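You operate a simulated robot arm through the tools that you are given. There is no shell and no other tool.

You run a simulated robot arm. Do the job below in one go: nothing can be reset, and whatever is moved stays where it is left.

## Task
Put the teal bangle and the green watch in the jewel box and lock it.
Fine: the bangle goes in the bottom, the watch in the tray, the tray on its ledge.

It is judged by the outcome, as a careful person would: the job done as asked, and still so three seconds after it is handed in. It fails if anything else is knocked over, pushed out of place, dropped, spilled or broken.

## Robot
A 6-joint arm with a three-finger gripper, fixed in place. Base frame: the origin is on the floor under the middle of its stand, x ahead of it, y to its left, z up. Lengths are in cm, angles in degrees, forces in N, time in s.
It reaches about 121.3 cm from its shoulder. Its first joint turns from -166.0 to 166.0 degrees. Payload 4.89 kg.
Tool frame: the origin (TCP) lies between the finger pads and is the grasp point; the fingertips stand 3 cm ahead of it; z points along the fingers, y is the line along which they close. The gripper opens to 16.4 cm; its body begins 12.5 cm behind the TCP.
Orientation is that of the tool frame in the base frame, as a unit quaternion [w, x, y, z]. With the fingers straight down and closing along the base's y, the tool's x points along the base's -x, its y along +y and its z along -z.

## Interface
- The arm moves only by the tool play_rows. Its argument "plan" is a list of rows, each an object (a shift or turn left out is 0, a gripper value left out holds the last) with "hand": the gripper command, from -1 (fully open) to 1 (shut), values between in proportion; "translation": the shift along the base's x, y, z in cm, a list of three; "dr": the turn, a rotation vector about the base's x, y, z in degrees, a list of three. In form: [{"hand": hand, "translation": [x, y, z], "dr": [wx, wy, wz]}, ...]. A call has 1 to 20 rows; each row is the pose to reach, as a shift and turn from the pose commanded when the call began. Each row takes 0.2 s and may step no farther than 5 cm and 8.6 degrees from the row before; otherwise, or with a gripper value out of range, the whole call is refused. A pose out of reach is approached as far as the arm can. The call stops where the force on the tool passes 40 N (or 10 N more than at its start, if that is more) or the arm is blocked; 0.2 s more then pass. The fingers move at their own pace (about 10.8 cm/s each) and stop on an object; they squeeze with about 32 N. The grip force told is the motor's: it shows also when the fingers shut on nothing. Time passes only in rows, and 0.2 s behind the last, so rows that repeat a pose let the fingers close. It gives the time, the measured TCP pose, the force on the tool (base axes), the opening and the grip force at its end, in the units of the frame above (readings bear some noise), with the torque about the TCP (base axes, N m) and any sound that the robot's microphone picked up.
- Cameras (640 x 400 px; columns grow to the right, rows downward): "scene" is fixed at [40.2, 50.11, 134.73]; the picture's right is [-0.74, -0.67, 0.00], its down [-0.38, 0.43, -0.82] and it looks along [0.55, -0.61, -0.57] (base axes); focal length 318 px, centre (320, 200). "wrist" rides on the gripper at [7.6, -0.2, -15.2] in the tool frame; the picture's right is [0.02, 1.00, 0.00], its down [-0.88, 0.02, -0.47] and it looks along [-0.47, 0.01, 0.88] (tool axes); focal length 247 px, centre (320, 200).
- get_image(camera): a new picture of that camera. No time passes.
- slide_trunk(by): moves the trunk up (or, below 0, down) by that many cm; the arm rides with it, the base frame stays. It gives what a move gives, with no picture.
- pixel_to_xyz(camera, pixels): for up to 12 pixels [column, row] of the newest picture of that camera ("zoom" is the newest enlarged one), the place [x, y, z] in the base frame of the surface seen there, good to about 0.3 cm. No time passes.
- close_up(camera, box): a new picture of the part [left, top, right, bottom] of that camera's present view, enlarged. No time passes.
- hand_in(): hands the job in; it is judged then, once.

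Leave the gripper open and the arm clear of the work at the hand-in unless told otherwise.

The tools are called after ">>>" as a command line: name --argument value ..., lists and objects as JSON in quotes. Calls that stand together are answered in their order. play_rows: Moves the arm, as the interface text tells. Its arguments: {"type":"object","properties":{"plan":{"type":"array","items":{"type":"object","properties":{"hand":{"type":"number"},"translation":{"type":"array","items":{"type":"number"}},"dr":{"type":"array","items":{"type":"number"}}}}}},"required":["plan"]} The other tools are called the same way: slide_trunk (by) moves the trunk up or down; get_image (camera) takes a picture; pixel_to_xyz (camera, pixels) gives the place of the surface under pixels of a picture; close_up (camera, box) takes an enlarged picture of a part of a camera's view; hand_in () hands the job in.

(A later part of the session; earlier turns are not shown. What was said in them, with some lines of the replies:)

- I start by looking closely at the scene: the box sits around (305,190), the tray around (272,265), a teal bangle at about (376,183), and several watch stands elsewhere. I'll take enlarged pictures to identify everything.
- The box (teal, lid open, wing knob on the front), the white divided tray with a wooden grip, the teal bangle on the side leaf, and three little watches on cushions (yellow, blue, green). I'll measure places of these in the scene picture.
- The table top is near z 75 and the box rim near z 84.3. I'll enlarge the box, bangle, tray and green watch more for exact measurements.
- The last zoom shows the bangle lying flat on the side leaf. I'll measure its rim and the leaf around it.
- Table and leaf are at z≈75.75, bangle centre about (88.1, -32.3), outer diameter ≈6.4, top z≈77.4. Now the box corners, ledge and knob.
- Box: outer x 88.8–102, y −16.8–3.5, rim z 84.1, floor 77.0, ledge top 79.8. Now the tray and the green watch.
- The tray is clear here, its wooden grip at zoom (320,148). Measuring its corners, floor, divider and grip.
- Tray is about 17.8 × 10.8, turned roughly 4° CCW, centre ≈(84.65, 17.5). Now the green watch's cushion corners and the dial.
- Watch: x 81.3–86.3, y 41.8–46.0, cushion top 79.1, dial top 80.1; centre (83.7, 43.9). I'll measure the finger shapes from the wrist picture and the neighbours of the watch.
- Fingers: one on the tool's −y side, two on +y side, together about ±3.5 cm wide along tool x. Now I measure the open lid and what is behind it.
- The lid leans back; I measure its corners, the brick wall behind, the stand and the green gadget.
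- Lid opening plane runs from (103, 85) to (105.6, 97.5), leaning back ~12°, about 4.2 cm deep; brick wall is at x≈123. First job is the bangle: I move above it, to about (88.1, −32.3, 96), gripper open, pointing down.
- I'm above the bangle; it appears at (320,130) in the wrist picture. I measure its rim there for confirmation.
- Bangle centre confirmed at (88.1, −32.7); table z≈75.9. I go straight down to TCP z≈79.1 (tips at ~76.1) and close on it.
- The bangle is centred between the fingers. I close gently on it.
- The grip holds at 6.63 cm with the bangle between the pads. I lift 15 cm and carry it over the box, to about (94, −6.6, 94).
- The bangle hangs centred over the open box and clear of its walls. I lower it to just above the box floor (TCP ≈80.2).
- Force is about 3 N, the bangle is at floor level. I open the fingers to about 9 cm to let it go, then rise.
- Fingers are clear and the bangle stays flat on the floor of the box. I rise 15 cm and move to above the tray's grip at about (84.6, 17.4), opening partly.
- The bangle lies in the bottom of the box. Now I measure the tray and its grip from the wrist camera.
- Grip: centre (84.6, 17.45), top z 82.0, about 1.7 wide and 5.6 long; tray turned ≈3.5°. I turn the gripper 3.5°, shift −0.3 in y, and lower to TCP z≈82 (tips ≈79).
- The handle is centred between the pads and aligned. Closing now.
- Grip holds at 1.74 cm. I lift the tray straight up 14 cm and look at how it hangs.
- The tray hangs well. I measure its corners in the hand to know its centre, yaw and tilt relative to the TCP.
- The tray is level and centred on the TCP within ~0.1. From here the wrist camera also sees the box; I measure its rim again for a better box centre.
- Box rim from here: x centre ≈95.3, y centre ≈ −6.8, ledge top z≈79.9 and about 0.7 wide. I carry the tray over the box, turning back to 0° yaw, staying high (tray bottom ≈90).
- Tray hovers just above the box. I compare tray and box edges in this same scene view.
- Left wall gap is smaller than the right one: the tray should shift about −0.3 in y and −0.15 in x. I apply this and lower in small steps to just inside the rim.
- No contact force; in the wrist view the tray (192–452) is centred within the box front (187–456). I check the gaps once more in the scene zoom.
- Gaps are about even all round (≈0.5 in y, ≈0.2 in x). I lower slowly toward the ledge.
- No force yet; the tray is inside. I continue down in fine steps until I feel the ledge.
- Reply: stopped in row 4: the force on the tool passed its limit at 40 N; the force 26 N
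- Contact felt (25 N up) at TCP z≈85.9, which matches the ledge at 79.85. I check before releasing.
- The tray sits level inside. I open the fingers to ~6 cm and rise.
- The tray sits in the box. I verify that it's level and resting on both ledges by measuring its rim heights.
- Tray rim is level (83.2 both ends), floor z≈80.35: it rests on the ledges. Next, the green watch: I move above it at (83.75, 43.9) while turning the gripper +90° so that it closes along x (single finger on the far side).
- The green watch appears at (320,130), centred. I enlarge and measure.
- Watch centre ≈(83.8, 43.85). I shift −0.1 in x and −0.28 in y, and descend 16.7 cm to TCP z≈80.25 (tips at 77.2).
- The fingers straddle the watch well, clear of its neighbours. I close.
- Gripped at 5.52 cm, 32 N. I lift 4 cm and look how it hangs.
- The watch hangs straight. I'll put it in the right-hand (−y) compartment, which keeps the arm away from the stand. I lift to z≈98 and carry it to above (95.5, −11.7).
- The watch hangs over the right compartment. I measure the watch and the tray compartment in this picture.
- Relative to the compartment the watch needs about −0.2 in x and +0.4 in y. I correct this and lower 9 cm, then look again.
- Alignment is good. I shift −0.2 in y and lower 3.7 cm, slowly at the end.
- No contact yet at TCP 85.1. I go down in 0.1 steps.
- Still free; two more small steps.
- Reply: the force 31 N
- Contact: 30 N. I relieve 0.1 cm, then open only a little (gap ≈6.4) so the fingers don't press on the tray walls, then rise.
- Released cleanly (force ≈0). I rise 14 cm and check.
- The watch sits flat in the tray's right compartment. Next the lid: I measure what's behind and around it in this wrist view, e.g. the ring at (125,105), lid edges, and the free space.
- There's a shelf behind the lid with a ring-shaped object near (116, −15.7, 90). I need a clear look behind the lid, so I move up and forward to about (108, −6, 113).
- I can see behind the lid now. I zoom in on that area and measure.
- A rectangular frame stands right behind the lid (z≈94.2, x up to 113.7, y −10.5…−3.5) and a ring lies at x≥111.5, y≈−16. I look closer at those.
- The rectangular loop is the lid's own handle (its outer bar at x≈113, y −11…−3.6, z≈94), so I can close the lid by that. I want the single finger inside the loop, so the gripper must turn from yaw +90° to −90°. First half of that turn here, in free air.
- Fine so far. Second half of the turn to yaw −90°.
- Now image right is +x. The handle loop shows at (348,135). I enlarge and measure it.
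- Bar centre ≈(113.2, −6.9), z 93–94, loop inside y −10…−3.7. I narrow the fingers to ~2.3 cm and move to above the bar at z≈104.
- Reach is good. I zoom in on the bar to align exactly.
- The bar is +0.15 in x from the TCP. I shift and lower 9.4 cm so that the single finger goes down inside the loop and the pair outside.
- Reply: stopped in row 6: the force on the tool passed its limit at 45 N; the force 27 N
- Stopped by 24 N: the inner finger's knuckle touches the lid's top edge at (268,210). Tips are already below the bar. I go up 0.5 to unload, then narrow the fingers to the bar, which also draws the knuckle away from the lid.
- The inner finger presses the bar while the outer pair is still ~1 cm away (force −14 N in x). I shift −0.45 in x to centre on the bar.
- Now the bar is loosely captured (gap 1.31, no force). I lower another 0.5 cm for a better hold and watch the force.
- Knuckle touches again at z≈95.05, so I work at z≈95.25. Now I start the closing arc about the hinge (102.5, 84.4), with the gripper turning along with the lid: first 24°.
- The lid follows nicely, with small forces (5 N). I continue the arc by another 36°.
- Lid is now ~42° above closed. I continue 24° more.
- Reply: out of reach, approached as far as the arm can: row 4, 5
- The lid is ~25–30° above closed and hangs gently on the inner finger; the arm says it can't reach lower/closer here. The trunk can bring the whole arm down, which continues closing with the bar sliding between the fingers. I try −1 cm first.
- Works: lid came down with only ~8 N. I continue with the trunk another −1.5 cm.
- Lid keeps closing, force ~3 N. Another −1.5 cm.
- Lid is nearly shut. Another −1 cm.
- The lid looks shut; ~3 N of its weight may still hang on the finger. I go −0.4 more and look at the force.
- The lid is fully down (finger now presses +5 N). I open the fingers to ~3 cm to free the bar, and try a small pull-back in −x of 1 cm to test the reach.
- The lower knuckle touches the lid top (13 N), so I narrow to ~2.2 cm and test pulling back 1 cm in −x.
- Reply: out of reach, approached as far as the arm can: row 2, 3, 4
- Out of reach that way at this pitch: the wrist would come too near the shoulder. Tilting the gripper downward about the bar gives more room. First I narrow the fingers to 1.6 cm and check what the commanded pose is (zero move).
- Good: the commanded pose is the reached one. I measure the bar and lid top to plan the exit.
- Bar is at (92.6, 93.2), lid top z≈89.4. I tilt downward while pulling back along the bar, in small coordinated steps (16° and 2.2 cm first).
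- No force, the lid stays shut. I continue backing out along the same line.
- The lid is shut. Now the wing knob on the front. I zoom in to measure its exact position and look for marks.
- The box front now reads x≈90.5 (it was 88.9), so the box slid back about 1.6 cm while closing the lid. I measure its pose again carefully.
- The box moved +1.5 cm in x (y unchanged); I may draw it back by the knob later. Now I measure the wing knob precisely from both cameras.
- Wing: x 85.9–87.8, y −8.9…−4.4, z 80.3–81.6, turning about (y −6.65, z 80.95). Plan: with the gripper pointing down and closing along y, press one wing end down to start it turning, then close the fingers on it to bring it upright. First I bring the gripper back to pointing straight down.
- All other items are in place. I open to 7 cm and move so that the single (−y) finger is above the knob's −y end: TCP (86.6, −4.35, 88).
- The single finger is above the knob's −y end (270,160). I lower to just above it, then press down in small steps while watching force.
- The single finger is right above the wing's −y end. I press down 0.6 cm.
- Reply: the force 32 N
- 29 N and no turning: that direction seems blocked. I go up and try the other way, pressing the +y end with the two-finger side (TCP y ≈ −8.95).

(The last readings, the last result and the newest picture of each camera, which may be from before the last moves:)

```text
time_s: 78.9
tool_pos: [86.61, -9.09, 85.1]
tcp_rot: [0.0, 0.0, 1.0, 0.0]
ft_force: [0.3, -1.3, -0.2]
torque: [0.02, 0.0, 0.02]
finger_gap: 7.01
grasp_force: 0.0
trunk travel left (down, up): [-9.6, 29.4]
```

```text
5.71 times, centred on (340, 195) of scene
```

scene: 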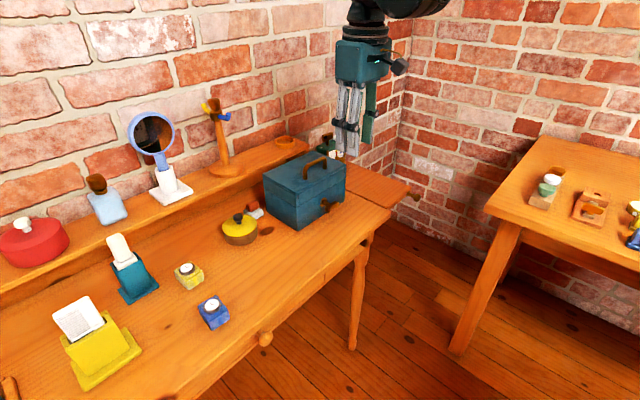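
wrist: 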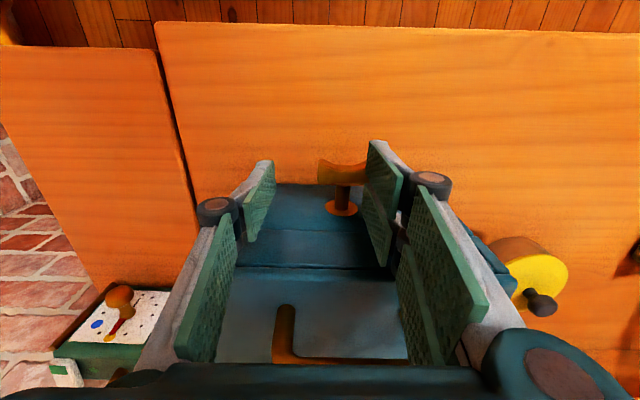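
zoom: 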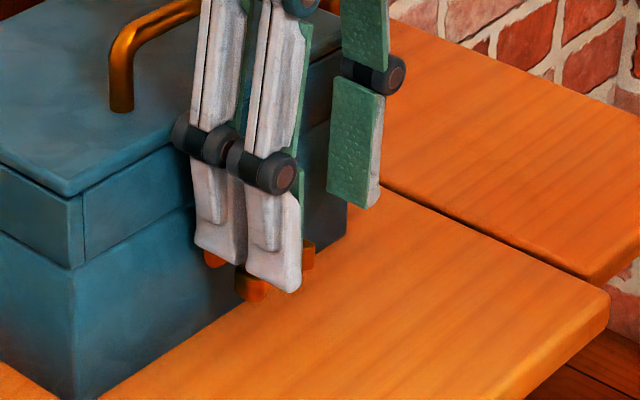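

The pair is above the +y end. I press down in small steps.

>>> play_rows --plan '[{"translation": [0, 0, -0.4]}, {"translation": [0, 0, -0.7]}, {"translation": [0, 0, -1.0]}, {"translation": [0, 0, -1.0]}]'

>>> close_up --camera "scene" --box '[310, 160, 370, 230]'

>>> get_image --camera "wrist"

```text
time_s: 79.9
tool_pos: [86.55, -8.91, 84.21]
tcp_rot: [0.0, 0.0, 1.0, 0.0]
ft_force: [0.1, 0.7, 1.3]
torque: [0.03, -0.01, 0.02]
finger_gap: 7.03
grasp_force: 0.9
trunk travel left (down, up): [-9.6, 29.4]
```

```text
5.71 times, centred on (340, 195) of scene
```

zoom: 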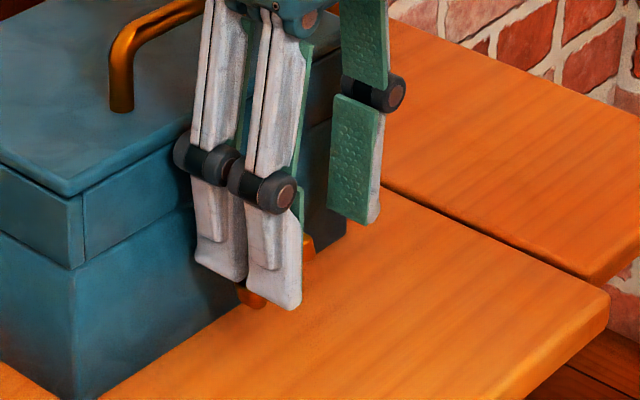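

```text
taken
```

wrist: 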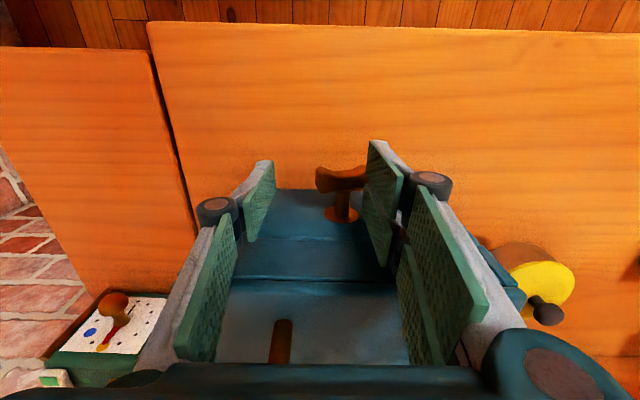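

Only ~1 N: the knob turns this way (its −y end rises). I press on down another 1 cm.

>>> play_rows --plan '[{"translation": [0, 0, -0.4]}, {"translation": [0, 0, -0.8]}, {"translation": [0, 0, -1.2]}, {"translation": [0, 0, -1.2]}]'

>>> close_up --camera "scene" --box '[310, 160, 370, 230]'

>>> close_up --camera "wrist" --box '[240, 120, 420, 280]'

```text
time_s: 80.9
tool_pos: [86.66, -9.1, 82.93]
tcp_rot: [0.0, -0.001, 1.0, 0.001]
ft_force: [-0.4, 0.2, 0.4]
torque: [0.01, 0.01, 0.0]
finger_gap: 7.01
grasp_force: 0.1
trunk travel left (down, up): [-9.6, 29.4]
```

```text
5.71 times, centred on (340, 195) of scene
```

zoom: 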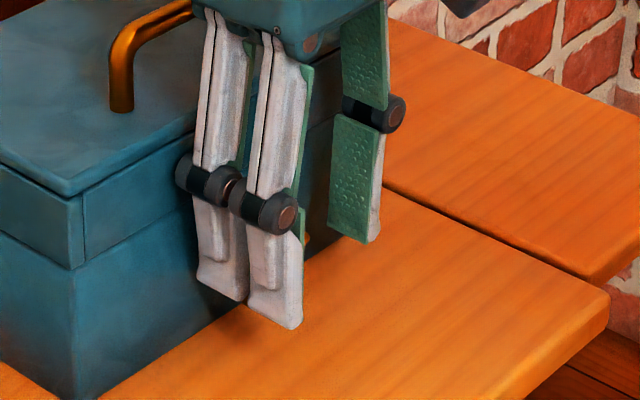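

```text
2.50 times, centred on (330, 200) of wrist
```

zoom: 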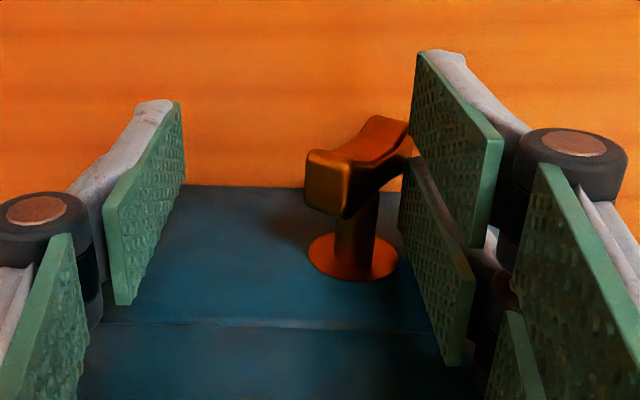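

The wing has turned ~50°. Now I centre the gripper on the knob (y −6.65), lower a little, then close the fingers so the jaws squeeze the wing upright.

>>> play_rows --plan '[{"translation": [-0.1, 1.2, 0]}, {"translation": [-0.2, 2.4, 0]}, {"translation": [-0.2, 2.4, -0.8]}, {"translation": [-0.2, 2.4, -0.8]}]'

>>> close_up --camera "wrist" --box '[240, 120, 420, 280]'

>>> close_up --camera "scene" --box '[290, 120, 380, 230]'

```text
time_s: 81.9
tool_pos: [86.51, -6.71, 82.13]
tcp_rot: [0.0, 0.001, 1.0, 0.001]
ft_force: [-0.7, 0.5, 0.0]
torque: [0.0, -0.02, 0.02]
finger_gap: 7.02
grasp_force: 0.1
trunk travel left (down, up): [-9.6, 29.4]
```

```text
2.50 times, centred on (330, 200) of wrist
```

zoom: 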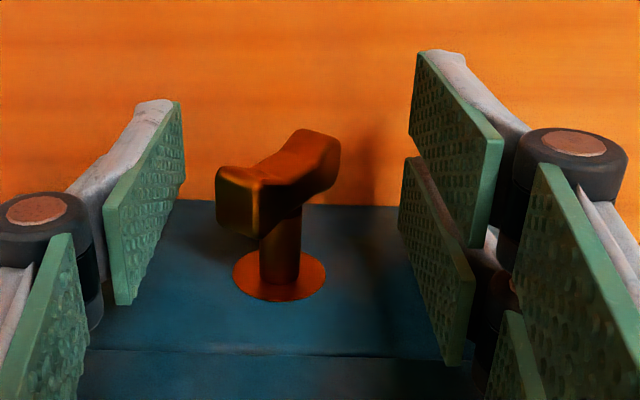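

```text
3.64 times, centred on (335, 175) of scene
```

zoom: 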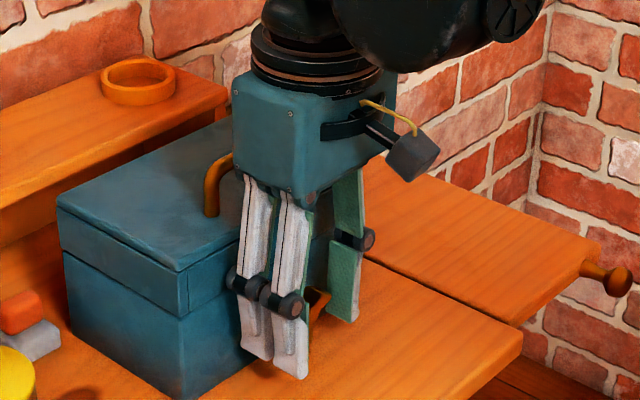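

The wing stands between the jaws at ~45°. I close gradually.

>>> play_rows --plan '[{"hand": 0.35}, {"hand": 0.5}, {"hand": 0.6}, {"hand": 0.7}, {"hand": 0.7}, {"hand": 0.7}]'

>>> close_up --camera "wrist" --box '[240, 120, 420, 280]'

```text
time_s: 83.3
tool_pos: [86.36, -6.62, 82.15]
tcp_rot: [0.0, 0.0, 1.0, 0.001]
ft_force: [-0.2, 0.2, -0.3]
torque: [0.0, -0.03, -0.01]
finger_gap: 2.46
grasp_force: 0.2
trunk travel left (down, up): [-9.6, 29.4]
```

```text
2.50 times, centred on (330, 200) of wrist
```

zoom: 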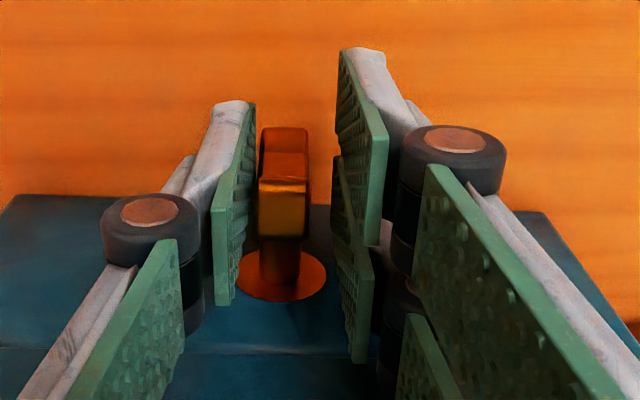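

The wing is nearly upright, forces small. I close further to finish the quarter turn.

>>> play_rows --plan '[{"hand": 0.76}, {"hand": 0.82}, {"hand": 0.86}, {"hand": 0.9}, {"hand": 0.9}, {"hand": 0.9}]'

>>> close_up --camera "wrist" --box '[240, 120, 420, 280]'

```text
time_s: 84.7
tool_pos: [86.43, -6.62, 82.14]
tcp_rot: [0.0, 0.0, 1.0, 0.001]
ft_force: [-0.3, -7.5, 0.1]
torque: [-0.09, -0.09, -0.7]
finger_gap: 1.51
grasp_force: 31.7
trunk travel left (down, up): [-9.6, 29.4]
```

```text
2.50 times, centred on (330, 200) of wrist
```

zoom: 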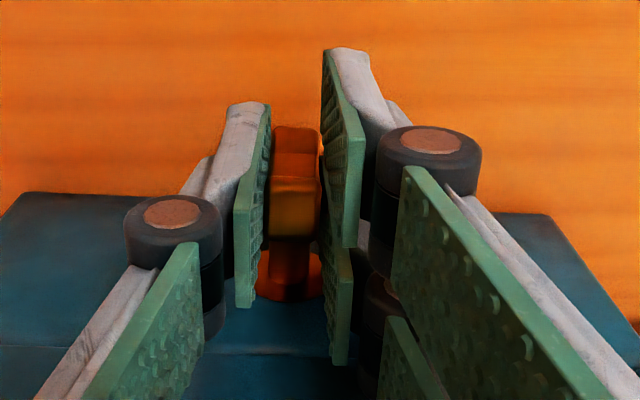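

Gripped upright at 1.51 cm (31.7 N). No click heard, so I test whether it turns further: I rotate the gripper 8° more about the knob axis while holding it and watch the torque.

>>> play_rows --plan '[{"translation": [0, 0.08, 0], "dr": [-4, 0, 0]}, {"translation": [0, 0.17, -0.01], "dr": [-8, 0, 0]}, {"translation": [0, 0.17, -0.01], "dr": [-8, 0, 0]}]'

>>> close_up --camera "wrist" --box '[240, 120, 420, 280]'

```text
time_s: 85.5
tool_pos: [86.39, -6.51, 82.3]
tcp_rot: [0.0, 0.0, 0.998, -0.069]
ft_force: [-0.6, -4.4, 2.0]
torque: [1.33, 0.25, -0.67]
finger_gap: 1.86
grasp_force: 32.7
trunk travel left (down, up): [-9.6, 29.4]
```

```text
2.50 times, centred on (330, 200) of wrist
```

zoom: 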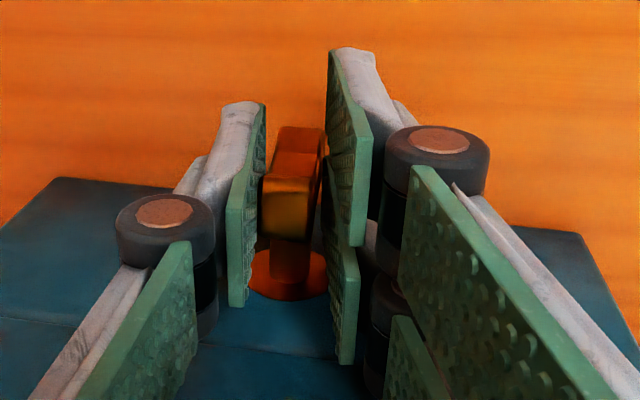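

It resists at once (torque 1.3 N m, jaws forced open): the knob is at its 90° stop, i.e. locked. I rotate back 8°. Then, while holding the knob, I gently draw the box back the 1.5 cm it had slid, in very small steps.

>>> play_rows --plan '[{"translation": [0, -0.08, 0], "dr": [4, 0, 0]}, {"translation": [0, -0.17, 0.01], "dr": [8, 0, 0]}, {"translation": [0, -0.17, 0.01], "dr": [8, 0, 0]}]'

>>> close_up --camera "wrist" --box '[240, 120, 420, 280]'

>>> close_up --camera "scene" --box '[260, 120, 380, 240]'

```text
time_s: 86.3
tool_pos: [86.36, -6.56, 82.03]
tcp_rot: [0.0, 0.0, 1.0, 0.001]
ft_force: [6.7, -3.2, 4.2]
torque: [-0.02, -0.58, -0.61]
finger_gap: 1.53
grasp_force: 32.3
trunk travel left (down, up): [-9.6, 29.4]
```

```text
2.50 times, centred on (330, 200) of wrist
```

zoom: 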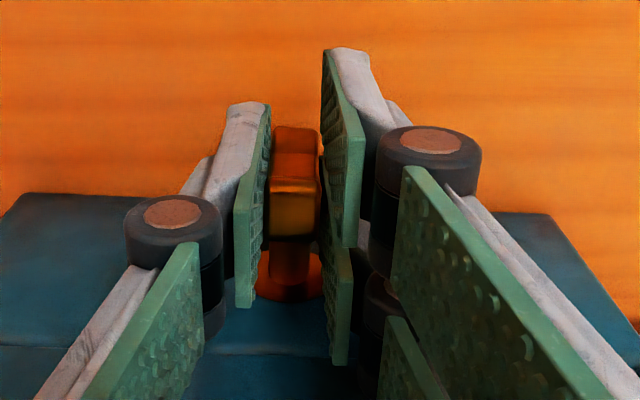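

```text
3.33 times, centred on (320, 180) of scene
```

zoom: 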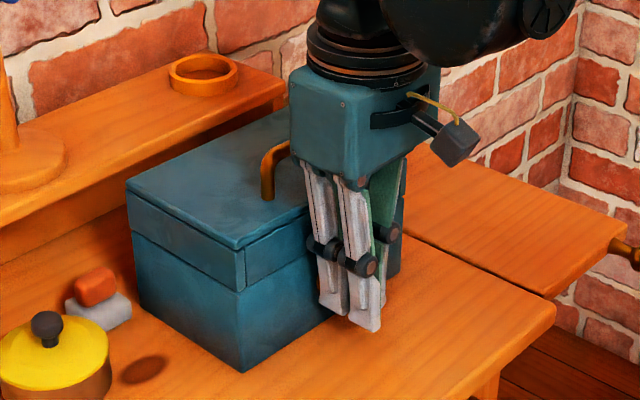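

Knob upright and held. I draw the box toward me 0.6 cm first, to see if it follows.

>>> play_rows --plan '[{"translation": [-0.1, 0, 0]}, {"translation": [-0.2, 0, 0]}, {"translation": [-0.3, 0, 0]}, {"translation": [-0.4, 0, 0]}, {"translation": [-0.5, 0, 0]}, {"translation": [-0.6, 0, 0]}, {"translation": [-0.6, 0, 0]}]'

>>> close_up --camera "scene" --box '[260, 120, 380, 240]'

>>> pixel_to_xyz --camera "zoom" --pixels '[[260, 300], [280, 310], [270, 270], [265, 330], [180, 270], [200, 300], [290, 260], [245, 250]]'

```text
time_s: 87.9
tool_pos: [85.72, -6.62, 82.18]
tcp_rot: [0.0, 0.0, 1.0, 0.001]
ft_force: [2.5, -1.0, 0.3]
torque: [-0.01, 0.07, -0.31]
finger_gap: 1.48
grasp_force: 31.8
trunk travel left (down, up): [-9.6, 29.4]
```

```text
3.33 times, centred on (320, 180) of scene
```

zoom: 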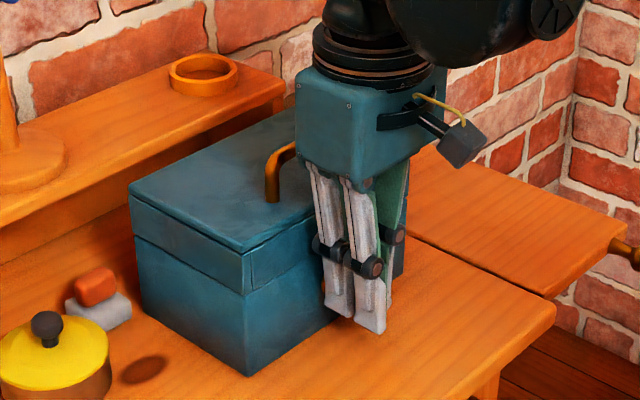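

```text
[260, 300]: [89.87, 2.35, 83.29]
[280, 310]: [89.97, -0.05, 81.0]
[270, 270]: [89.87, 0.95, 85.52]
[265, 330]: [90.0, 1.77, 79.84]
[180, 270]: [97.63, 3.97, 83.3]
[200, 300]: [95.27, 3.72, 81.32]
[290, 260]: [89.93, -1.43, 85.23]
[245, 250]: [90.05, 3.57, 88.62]
```

The box follows easily (front now x≈89.9). I draw it 1.0 cm more to its original place (88.9).

>>> play_rows --plan '[{"translation": [-0.1, 0, 0]}, {"translation": [-0.2, 0, 0]}, {"translation": [-0.3, 0, 0]}, {"translation": [-0.4, 0, 0]}, {"translation": [-0.5, 0, 0]}, {"translation": [-0.6, 0, 0]}, {"translation": [-0.7, 0, 0]}, {"translation": [-0.8, 0, 0]}, {"translation": [-0.9, 0, 0]}, {"translation": [-1.0, 0, 0]}, {"translation": [-1.0, 0, 0]}]'

>>> close_up --camera "scene" --box '[260, 120, 380, 240]'

>>> pixel_to_xyz --camera "zoom" --pixels '[[260, 300], [280, 310], [270, 270], [265, 330], [180, 270], [200, 300], [290, 260], [150, 230]]'

```text
time_s: 90.3
tool_pos: [84.81, -6.57, 82.11]
tcp_rot: [0.0, 0.0, 1.0, 0.001]
ft_force: [7.3, 2.4, 2.5]
torque: [-0.02, -0.31, -0.03]
finger_gap: 1.48
grasp_force: 32.4
trunk travel left (down, up): [-9.6, 29.4]
```

```text
3.33 times, centred on (320, 180) of scene
```

zoom: 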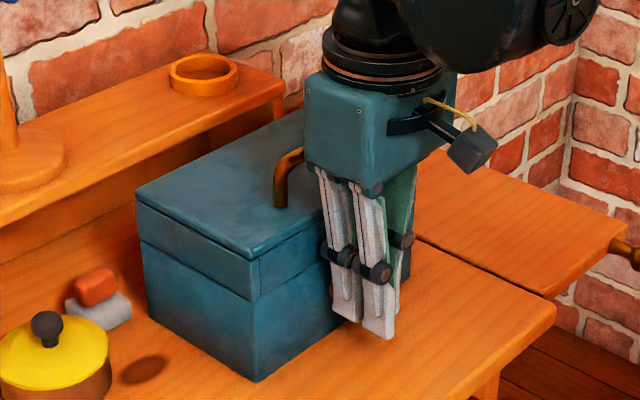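

```text
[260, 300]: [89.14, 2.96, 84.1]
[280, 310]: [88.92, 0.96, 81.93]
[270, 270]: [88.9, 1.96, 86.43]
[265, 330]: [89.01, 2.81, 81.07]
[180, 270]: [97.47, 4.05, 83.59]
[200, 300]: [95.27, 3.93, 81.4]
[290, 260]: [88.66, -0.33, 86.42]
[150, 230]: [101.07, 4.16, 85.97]
```

The box front is back at x≈88.9. I open the fingers gently to ~4 cm and rise straight up, away from the knob.

>>> play_rows --plan '[{"hand": 0.8}, {"hand": 0.65}, {"hand": 0.5}, {"hand": 0.5}, {"translation": [-0.3, 0, 2]}, {"translation": [-0.6, 0, 5]}, {"translation": [-1.5, 0, 9]}, {"translation": [-3, 0, 13]}, {"translation": [-5, 0, 17]}, {"translation": [-7, 0, 20]}, {"translation": [-7, 0, 20]}]'

>>> get_image --camera "wrist"

>>> close_up --camera "scene" --box '[240, 120, 380, 240]'

```text
time_s: 92.7
tool_pos: [77.55, -6.53, 102.5]
tcp_rot: [0.001, 0.0, 1.0, 0.001]
ft_force: [-0.4, 0.6, 0.3]
torque: [-0.02, -0.07, 0.01]
finger_gap: 4.1
grasp_force: 0.0
trunk travel left (down, up): [-9.6, 29.4]
```

```text
taken
```

wrist: 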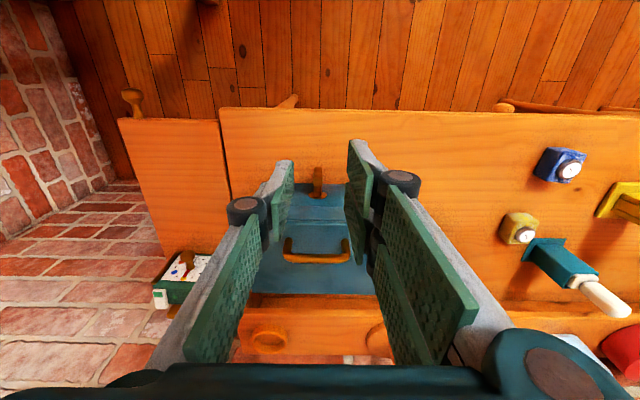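

```text
3.33 times, centred on (310, 180) of scene
```

zoom: 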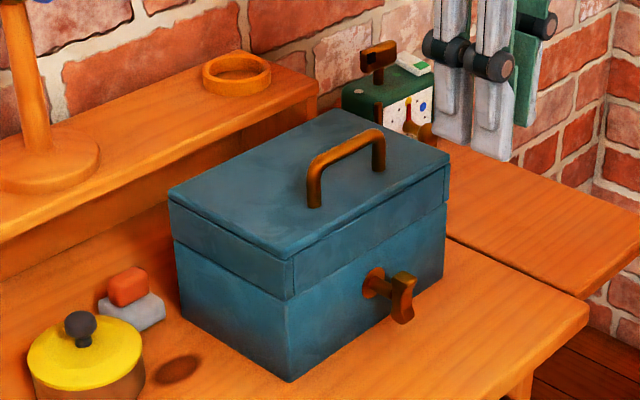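

The knob stands vertical and the lid is closed. I look closer at the knob and the seam, and check the rest of the scene.

>>> close_up --camera "scene" --box '[300, 170, 360, 230]'

>>> pixel_to_xyz --camera "zoom" --pixels '[[305, 165], [330, 175], [325, 255], [345, 205], [60, 150], [40, 200], [50, 260], [250, 130], [200, 230], [315, 190]]'

>>> get_image --camera "scene"

```text
6.67 times, centred on (330, 200) of scene
```

zoom: 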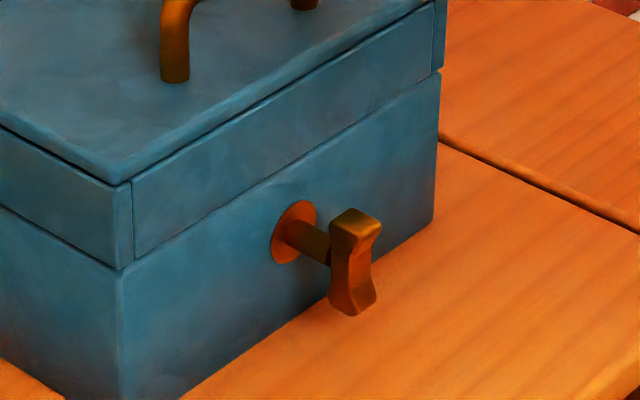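

```text
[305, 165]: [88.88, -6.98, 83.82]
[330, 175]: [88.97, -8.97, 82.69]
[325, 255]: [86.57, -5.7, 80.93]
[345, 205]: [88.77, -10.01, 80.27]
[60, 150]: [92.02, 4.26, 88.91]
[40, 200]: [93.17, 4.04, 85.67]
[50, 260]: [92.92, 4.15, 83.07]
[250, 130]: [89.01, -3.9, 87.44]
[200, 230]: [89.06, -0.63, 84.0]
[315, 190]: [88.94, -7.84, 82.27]
```

```text
taken
```

scene: 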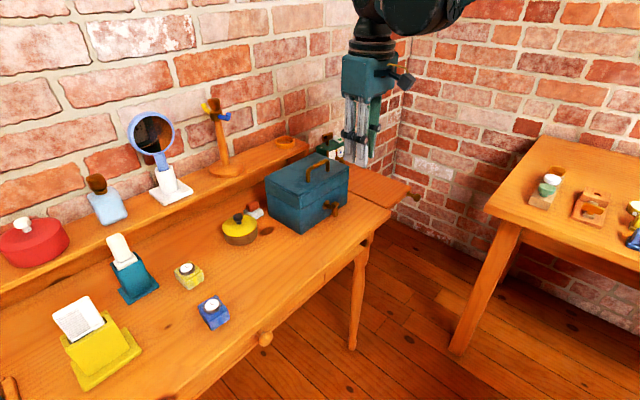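

Everything else stands where it was. To be sure it's really locked, I'll make a careful test: hold the lid's handle and lift only a couple of millimetres, reading the force. First I turn the gripper to close along x, in free air.

>>> play_rows --plan '[{"translation": [0, 0, 0.5], "dr": [0, 0, -8.2]}, {"translation": [0, 0, 1], "dr": [0, 0, -16.4]}, {"translation": [0, 0, 1.5], "dr": [0, 0, -24.6]}, {"translation": [0, 0, 2], "dr": [0, 0, -32.8]}, {"translation": [0, 0, 2], "dr": [0, 0, -41]}, {"translation": [0, 0, 2], "dr": [0, 0, -49.2]}, {"translation": [0, 0, 2], "dr": [0, 0, -57.4]}, {"translation": [0, 0, 2], "dr": [0, 0, -65.6]}, {"translation": [0, 0, 2], "dr": [0, 0, -73.8]}, {"translation": [0, 0, 2], "dr": [0, 0, -82]}, {"translation": [0, 0, 2], "dr": [0, 0, -90]}, {"translation": [4, 0, 2], "dr": [0, 0, -90]}, {"translation": [8, 0, 1], "dr": [0, 0, -90]}, {"translation": [11.5, 0, 0], "dr": [0, 0, -90]}, {"translation": [13.5, 0, -1], "dr": [0, 0, -90]}, {"translation": [13.5, 0, -1], "dr": [0, 0, -90]}]'

>>> get_image --camera "wrist"

>>> pixel_to_xyz --camera "wrist" --pixels '[[320, 120], [320, 140], [320, 160], [310, 130], [330, 130]]'

```text
time_s: 96.1
tool_pos: [91.41, -6.78, 101.18]
tcp_rot: [0.002, 0.707, 0.707, 0.001]
ft_force: [1.8, 0.4, 0.2]
torque: [0.0, 0.09, 0.0]
finger_gap: 4.1
grasp_force: 0.1
trunk travel left (down, up): [-9.6, 29.4]
```

```text
taken
```

wrist: 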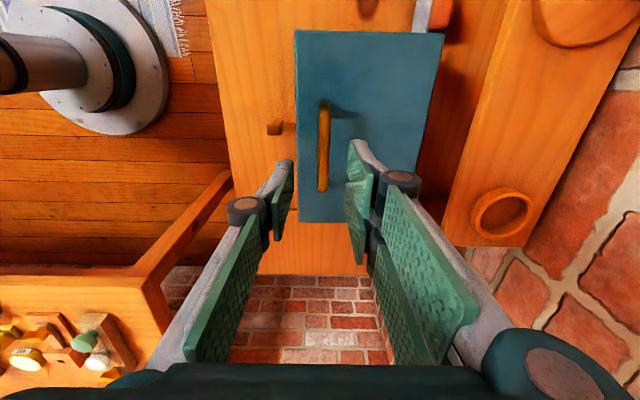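

```text
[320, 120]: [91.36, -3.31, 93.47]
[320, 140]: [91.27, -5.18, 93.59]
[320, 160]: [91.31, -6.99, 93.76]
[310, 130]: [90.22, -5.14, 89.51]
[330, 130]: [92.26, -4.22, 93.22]
```

The handle bar is centred at x≈91.6. I shift +0.25, lower so that the tips pass the bar (TCP ≈94.4), and close on it.

>>> play_rows --plan '[{"translation": [0.25, 0, -2]}, {"translation": [0.25, 0, -4]}, {"translation": [0.25, 0, -5.8]}, {"translation": [0.25, 0, -6.7]}, {"hand": 0.7, "translation": [0.25, 0, -6.7]}, {"hand": 0.85, "translation": [0.25, 0, -6.7]}, {"hand": 0.95, "translation": [0.25, 0, -6.7]}, {"hand": 0.95, "translation": [0.25, 0, -6.7]}]'

>>> close_up --camera "scene" --box '[250, 120, 370, 230]'

```text
time_s: 97.9
tool_pos: [91.69, -6.58, 94.46]
tcp_rot: [0.001, 0.707, 0.708, 0.0]
ft_force: [6.1, 0.5, -1.1]
torque: [-0.1, -0.12, 0.01]
finger_gap: 1.12
grasp_force: 32.4
trunk travel left (down, up): [-9.6, 29.4]
```

```text
3.64 times, centred on (310, 175) of scene
```

zoom: 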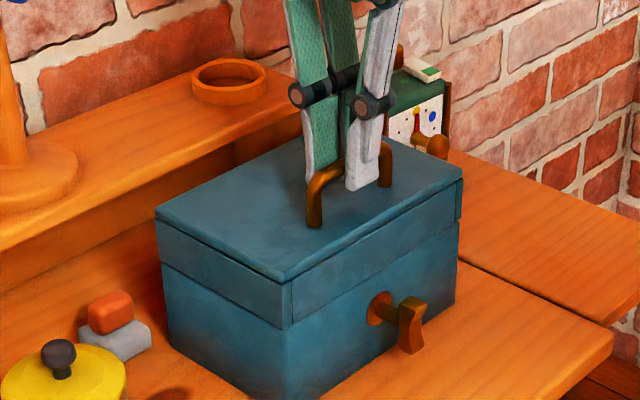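

The bar is held (1.12 cm). I lift by 0.1, then 0.2 cm only, and read the force.

>>> play_rows --plan '[{"translation": [0, 0, 0.1]}, {"translation": [0, 0, 0.2]}, {"translation": [0, 0, 0.2]}]'

>>> close_up --camera "scene" --box '[260, 160, 360, 230]'

```text
time_s: 98.7
tool_pos: [91.52, -6.52, 94.58]
tcp_rot: [0.001, 0.707, 0.707, 0.0]
ft_force: [5.0, 2.0, -0.4]
torque: [0.01, -0.05, 0.04]
finger_gap: 1.09
grasp_force: 31.7
trunk travel left (down, up): [-9.6, 29.4]
```

```text
5.71 times, centred on (310, 195) of scene
```

zoom: 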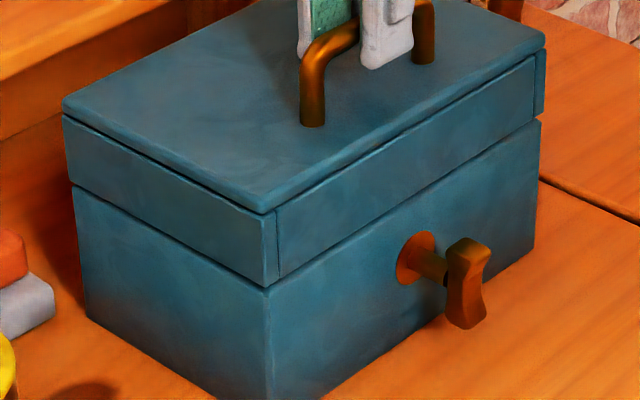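

Force is still about zero, no gap visible at the seam. I lift 0.3 cm more.

>>> play_rows --plan '[{"translation": [0, 0, 0.15]}, {"translation": [0, 0, 0.3]}, {"translation": [0, 0, 0.3]}]'

>>> close_up --camera "scene" --box '[260, 160, 360, 230]'

```text
time_s: 99.5
tool_pos: [91.59, -6.71, 94.91]
tcp_rot: [0.0, 0.707, 0.708, 0.001]
ft_force: [5.1, -3.3, 0.1]
torque: [-0.25, -0.03, -0.03]
finger_gap: 1.12
grasp_force: 32.1
trunk travel left (down, up): [-9.6, 29.4]
```

```text
5.71 times, centred on (310, 195) of scene
```

zoom: 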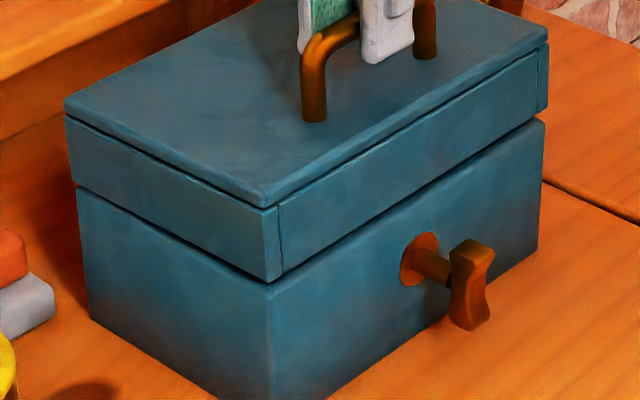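

I see a slightly darker seam at the front. I measure lid and box heights to see whether the lid rises.

>>> close_up --camera "scene" --box '[290, 180, 350, 225]'

>>> pixel_to_xyz --camera "zoom" --pixels '[[170, 60], [200, 170], [250, 140], [180, 190], [260, 150], [400, 60], [130, 180], [300, 130]]'

```text
8.89 times, centred on (320, 202) of scene
```

zoom: 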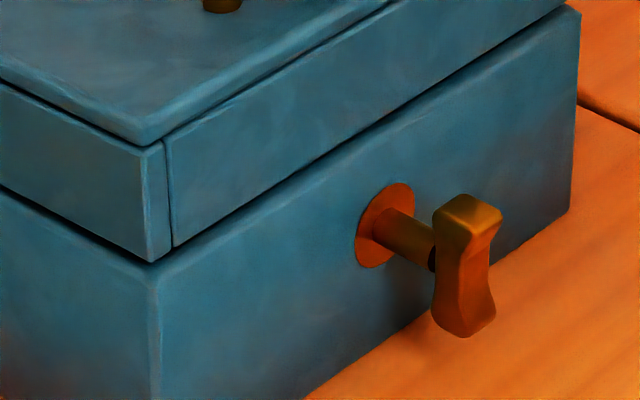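

```text
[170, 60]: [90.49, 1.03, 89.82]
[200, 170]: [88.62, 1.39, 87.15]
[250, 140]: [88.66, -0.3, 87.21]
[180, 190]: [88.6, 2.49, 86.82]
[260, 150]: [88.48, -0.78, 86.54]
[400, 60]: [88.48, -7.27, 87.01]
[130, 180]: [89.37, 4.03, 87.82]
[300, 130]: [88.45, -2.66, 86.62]
```

The lid front has risen ~0.4 cm with no force. That could be play in the catch or no lock at all. I lift 0.4 cm more to find out.

>>> play_rows --plan '[{"translation": [0, 0, 0.2]}, {"translation": [0, 0, 0.4]}, {"translation": [0, 0, 0.4]}]'

>>> close_up --camera "scene" --box '[260, 160, 360, 230]'

```text
time_s: 100.3
tool_pos: [91.61, -6.63, 95.36]
tcp_rot: [0.001, 0.707, 0.707, 0.001]
ft_force: [1.4, 0.6, -15.4]
torque: [0.03, 0.06, 0.05]
finger_gap: 1.12
grasp_force: 31.5
trunk travel left (down, up): [-9.6, 29.4]
```

```text
5.71 times, centred on (310, 195) of scene
```

zoom: 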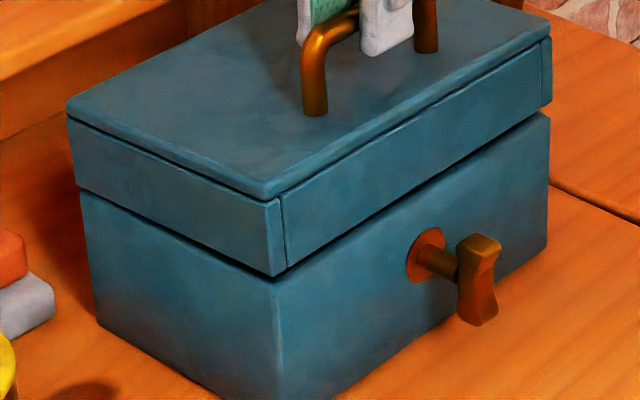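

Now −15 N: the catch holds, and the box itself is starting to be lifted by the lid — it is locked (with ~0.4 cm play). I lower it gently back the same 0.9 cm and release.

>>> play_rows --plan '[{"translation": [0, 0, -0.15]}, {"translation": [0, 0, -0.3]}, {"translation": [0, 0, -0.45]}, {"translation": [0, 0, -0.6]}, {"translation": [0, 0, -0.75]}, {"translation": [0, 0, -0.9]}, {"translation": [0, 0, -0.9]}]'

>>> close_up --camera "scene" --box '[260, 160, 360, 230]'

```text
time_s: 101.9
tool_pos: [91.6, -6.65, 94.46]
tcp_rot: [0.001, 0.707, 0.707, 0.0]
ft_force: [-7.7, -5.2, 3.8]
torque: [-0.32, 0.16, -0.03]
finger_gap: 1.08
grasp_force: 31.9
trunk travel left (down, up): [-9.6, 29.4]
```

```text
5.71 times, centred on (310, 195) of scene
```

zoom: 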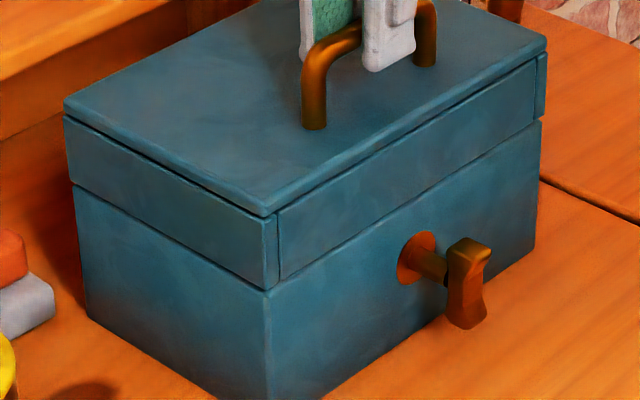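

The lid is flush again. I open the fingers and rise straight up, then withdraw toward the robot.

>>> play_rows --plan '[{"hand": 0.8}, {"hand": 0.6}, {"hand": 0.5}, {"hand": 0.5}, {"translation": [0, 0, 2]}, {"translation": [0, 0, 5]}, {"translation": [0, 0, 9]}, {"translation": [-2, 0, 13]}, {"translation": [-6, 0, 15]}, {"translation": [-10.5, 0, 16]}, {"translation": [-15, 0, 17]}, {"translation": [-19.5, 0, 18]}, {"translation": [-24, 0, 19]}, {"hand": -1, "translation": [-28, 0, 20]}, {"hand": -1, "translation": [-28, 0, 20]}, {"hand": -1, "translation": [-28, 0, 20]}]'

>>> get_image --camera "scene"

>>> get_image --camera "wrist"

>>> close_up --camera "scene" --box '[250, 140, 370, 235]'

```text
time_s: 105.3
tool_pos: [63.31, -6.68, 114.46]
tcp_rot: [0.002, 0.707, 0.707, 0.001]
ft_force: [-1.7, -0.3, -0.7]
torque: [-0.01, -0.13, -0.03]
finger_gap: 16.41
grasp_force: 0.2
trunk travel left (down, up): [-9.6, 29.4]
```

```text
taken
```

scene: 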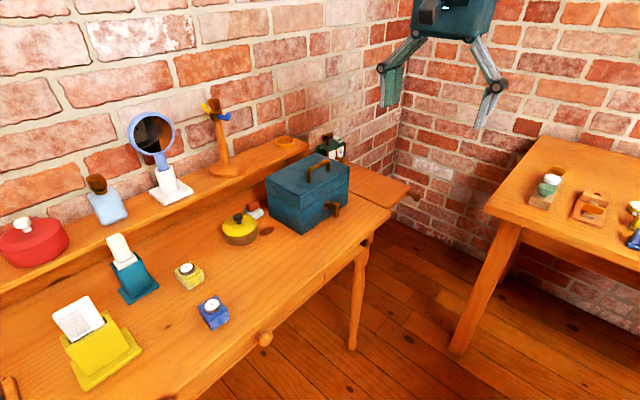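

```text
taken
```

wrist: 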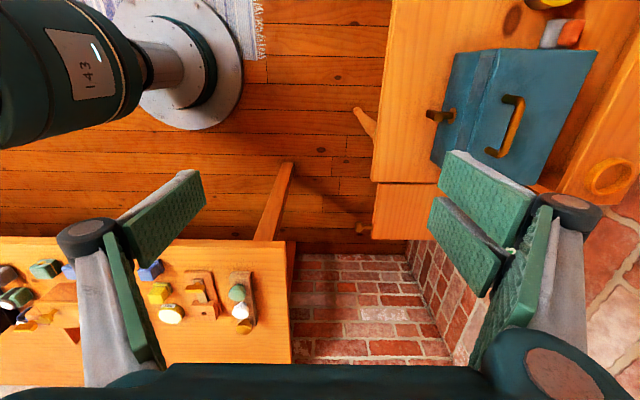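

```text
4.21 times, centred on (310, 188) of scene
```

zoom: 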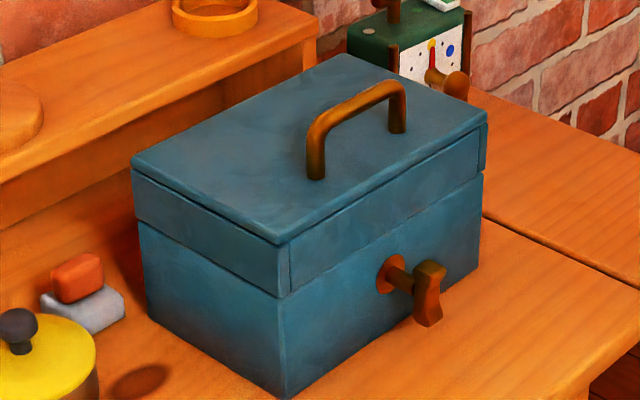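

The box is shut with the knob upright and the lock holds. The bangle, tray and watch are inside, and nothing else has moved. The arm is clear and the gripper is open, so I hand in.

>>> hand_in

```text
The job is handed in.
```

The teal bangle and the green watch are in the jewel box, and the box is closed and locked. I've handed the job in.

- **Contents:** the bangle lies in the bottom. The tray sits level on its ledge, with the watch in the tray's right-hand compartment. I checked all three before closing the lid.
- **Lock:** the knob is turned a quarter turn to its stop. When I lifted the lid by its handle, it rose about 0.4 cm and then caught and began to lift the box. I lowered it flush again.
- **Box position:** closing the lid pushed the box back about 1.5 cm. I drew it forward by the knob, and its front is back where it was; it may still sit about 0.4 cm to the left of its original spot.

In the final pictures nothing else had moved. The gripper is open and the arm is clear of the table.
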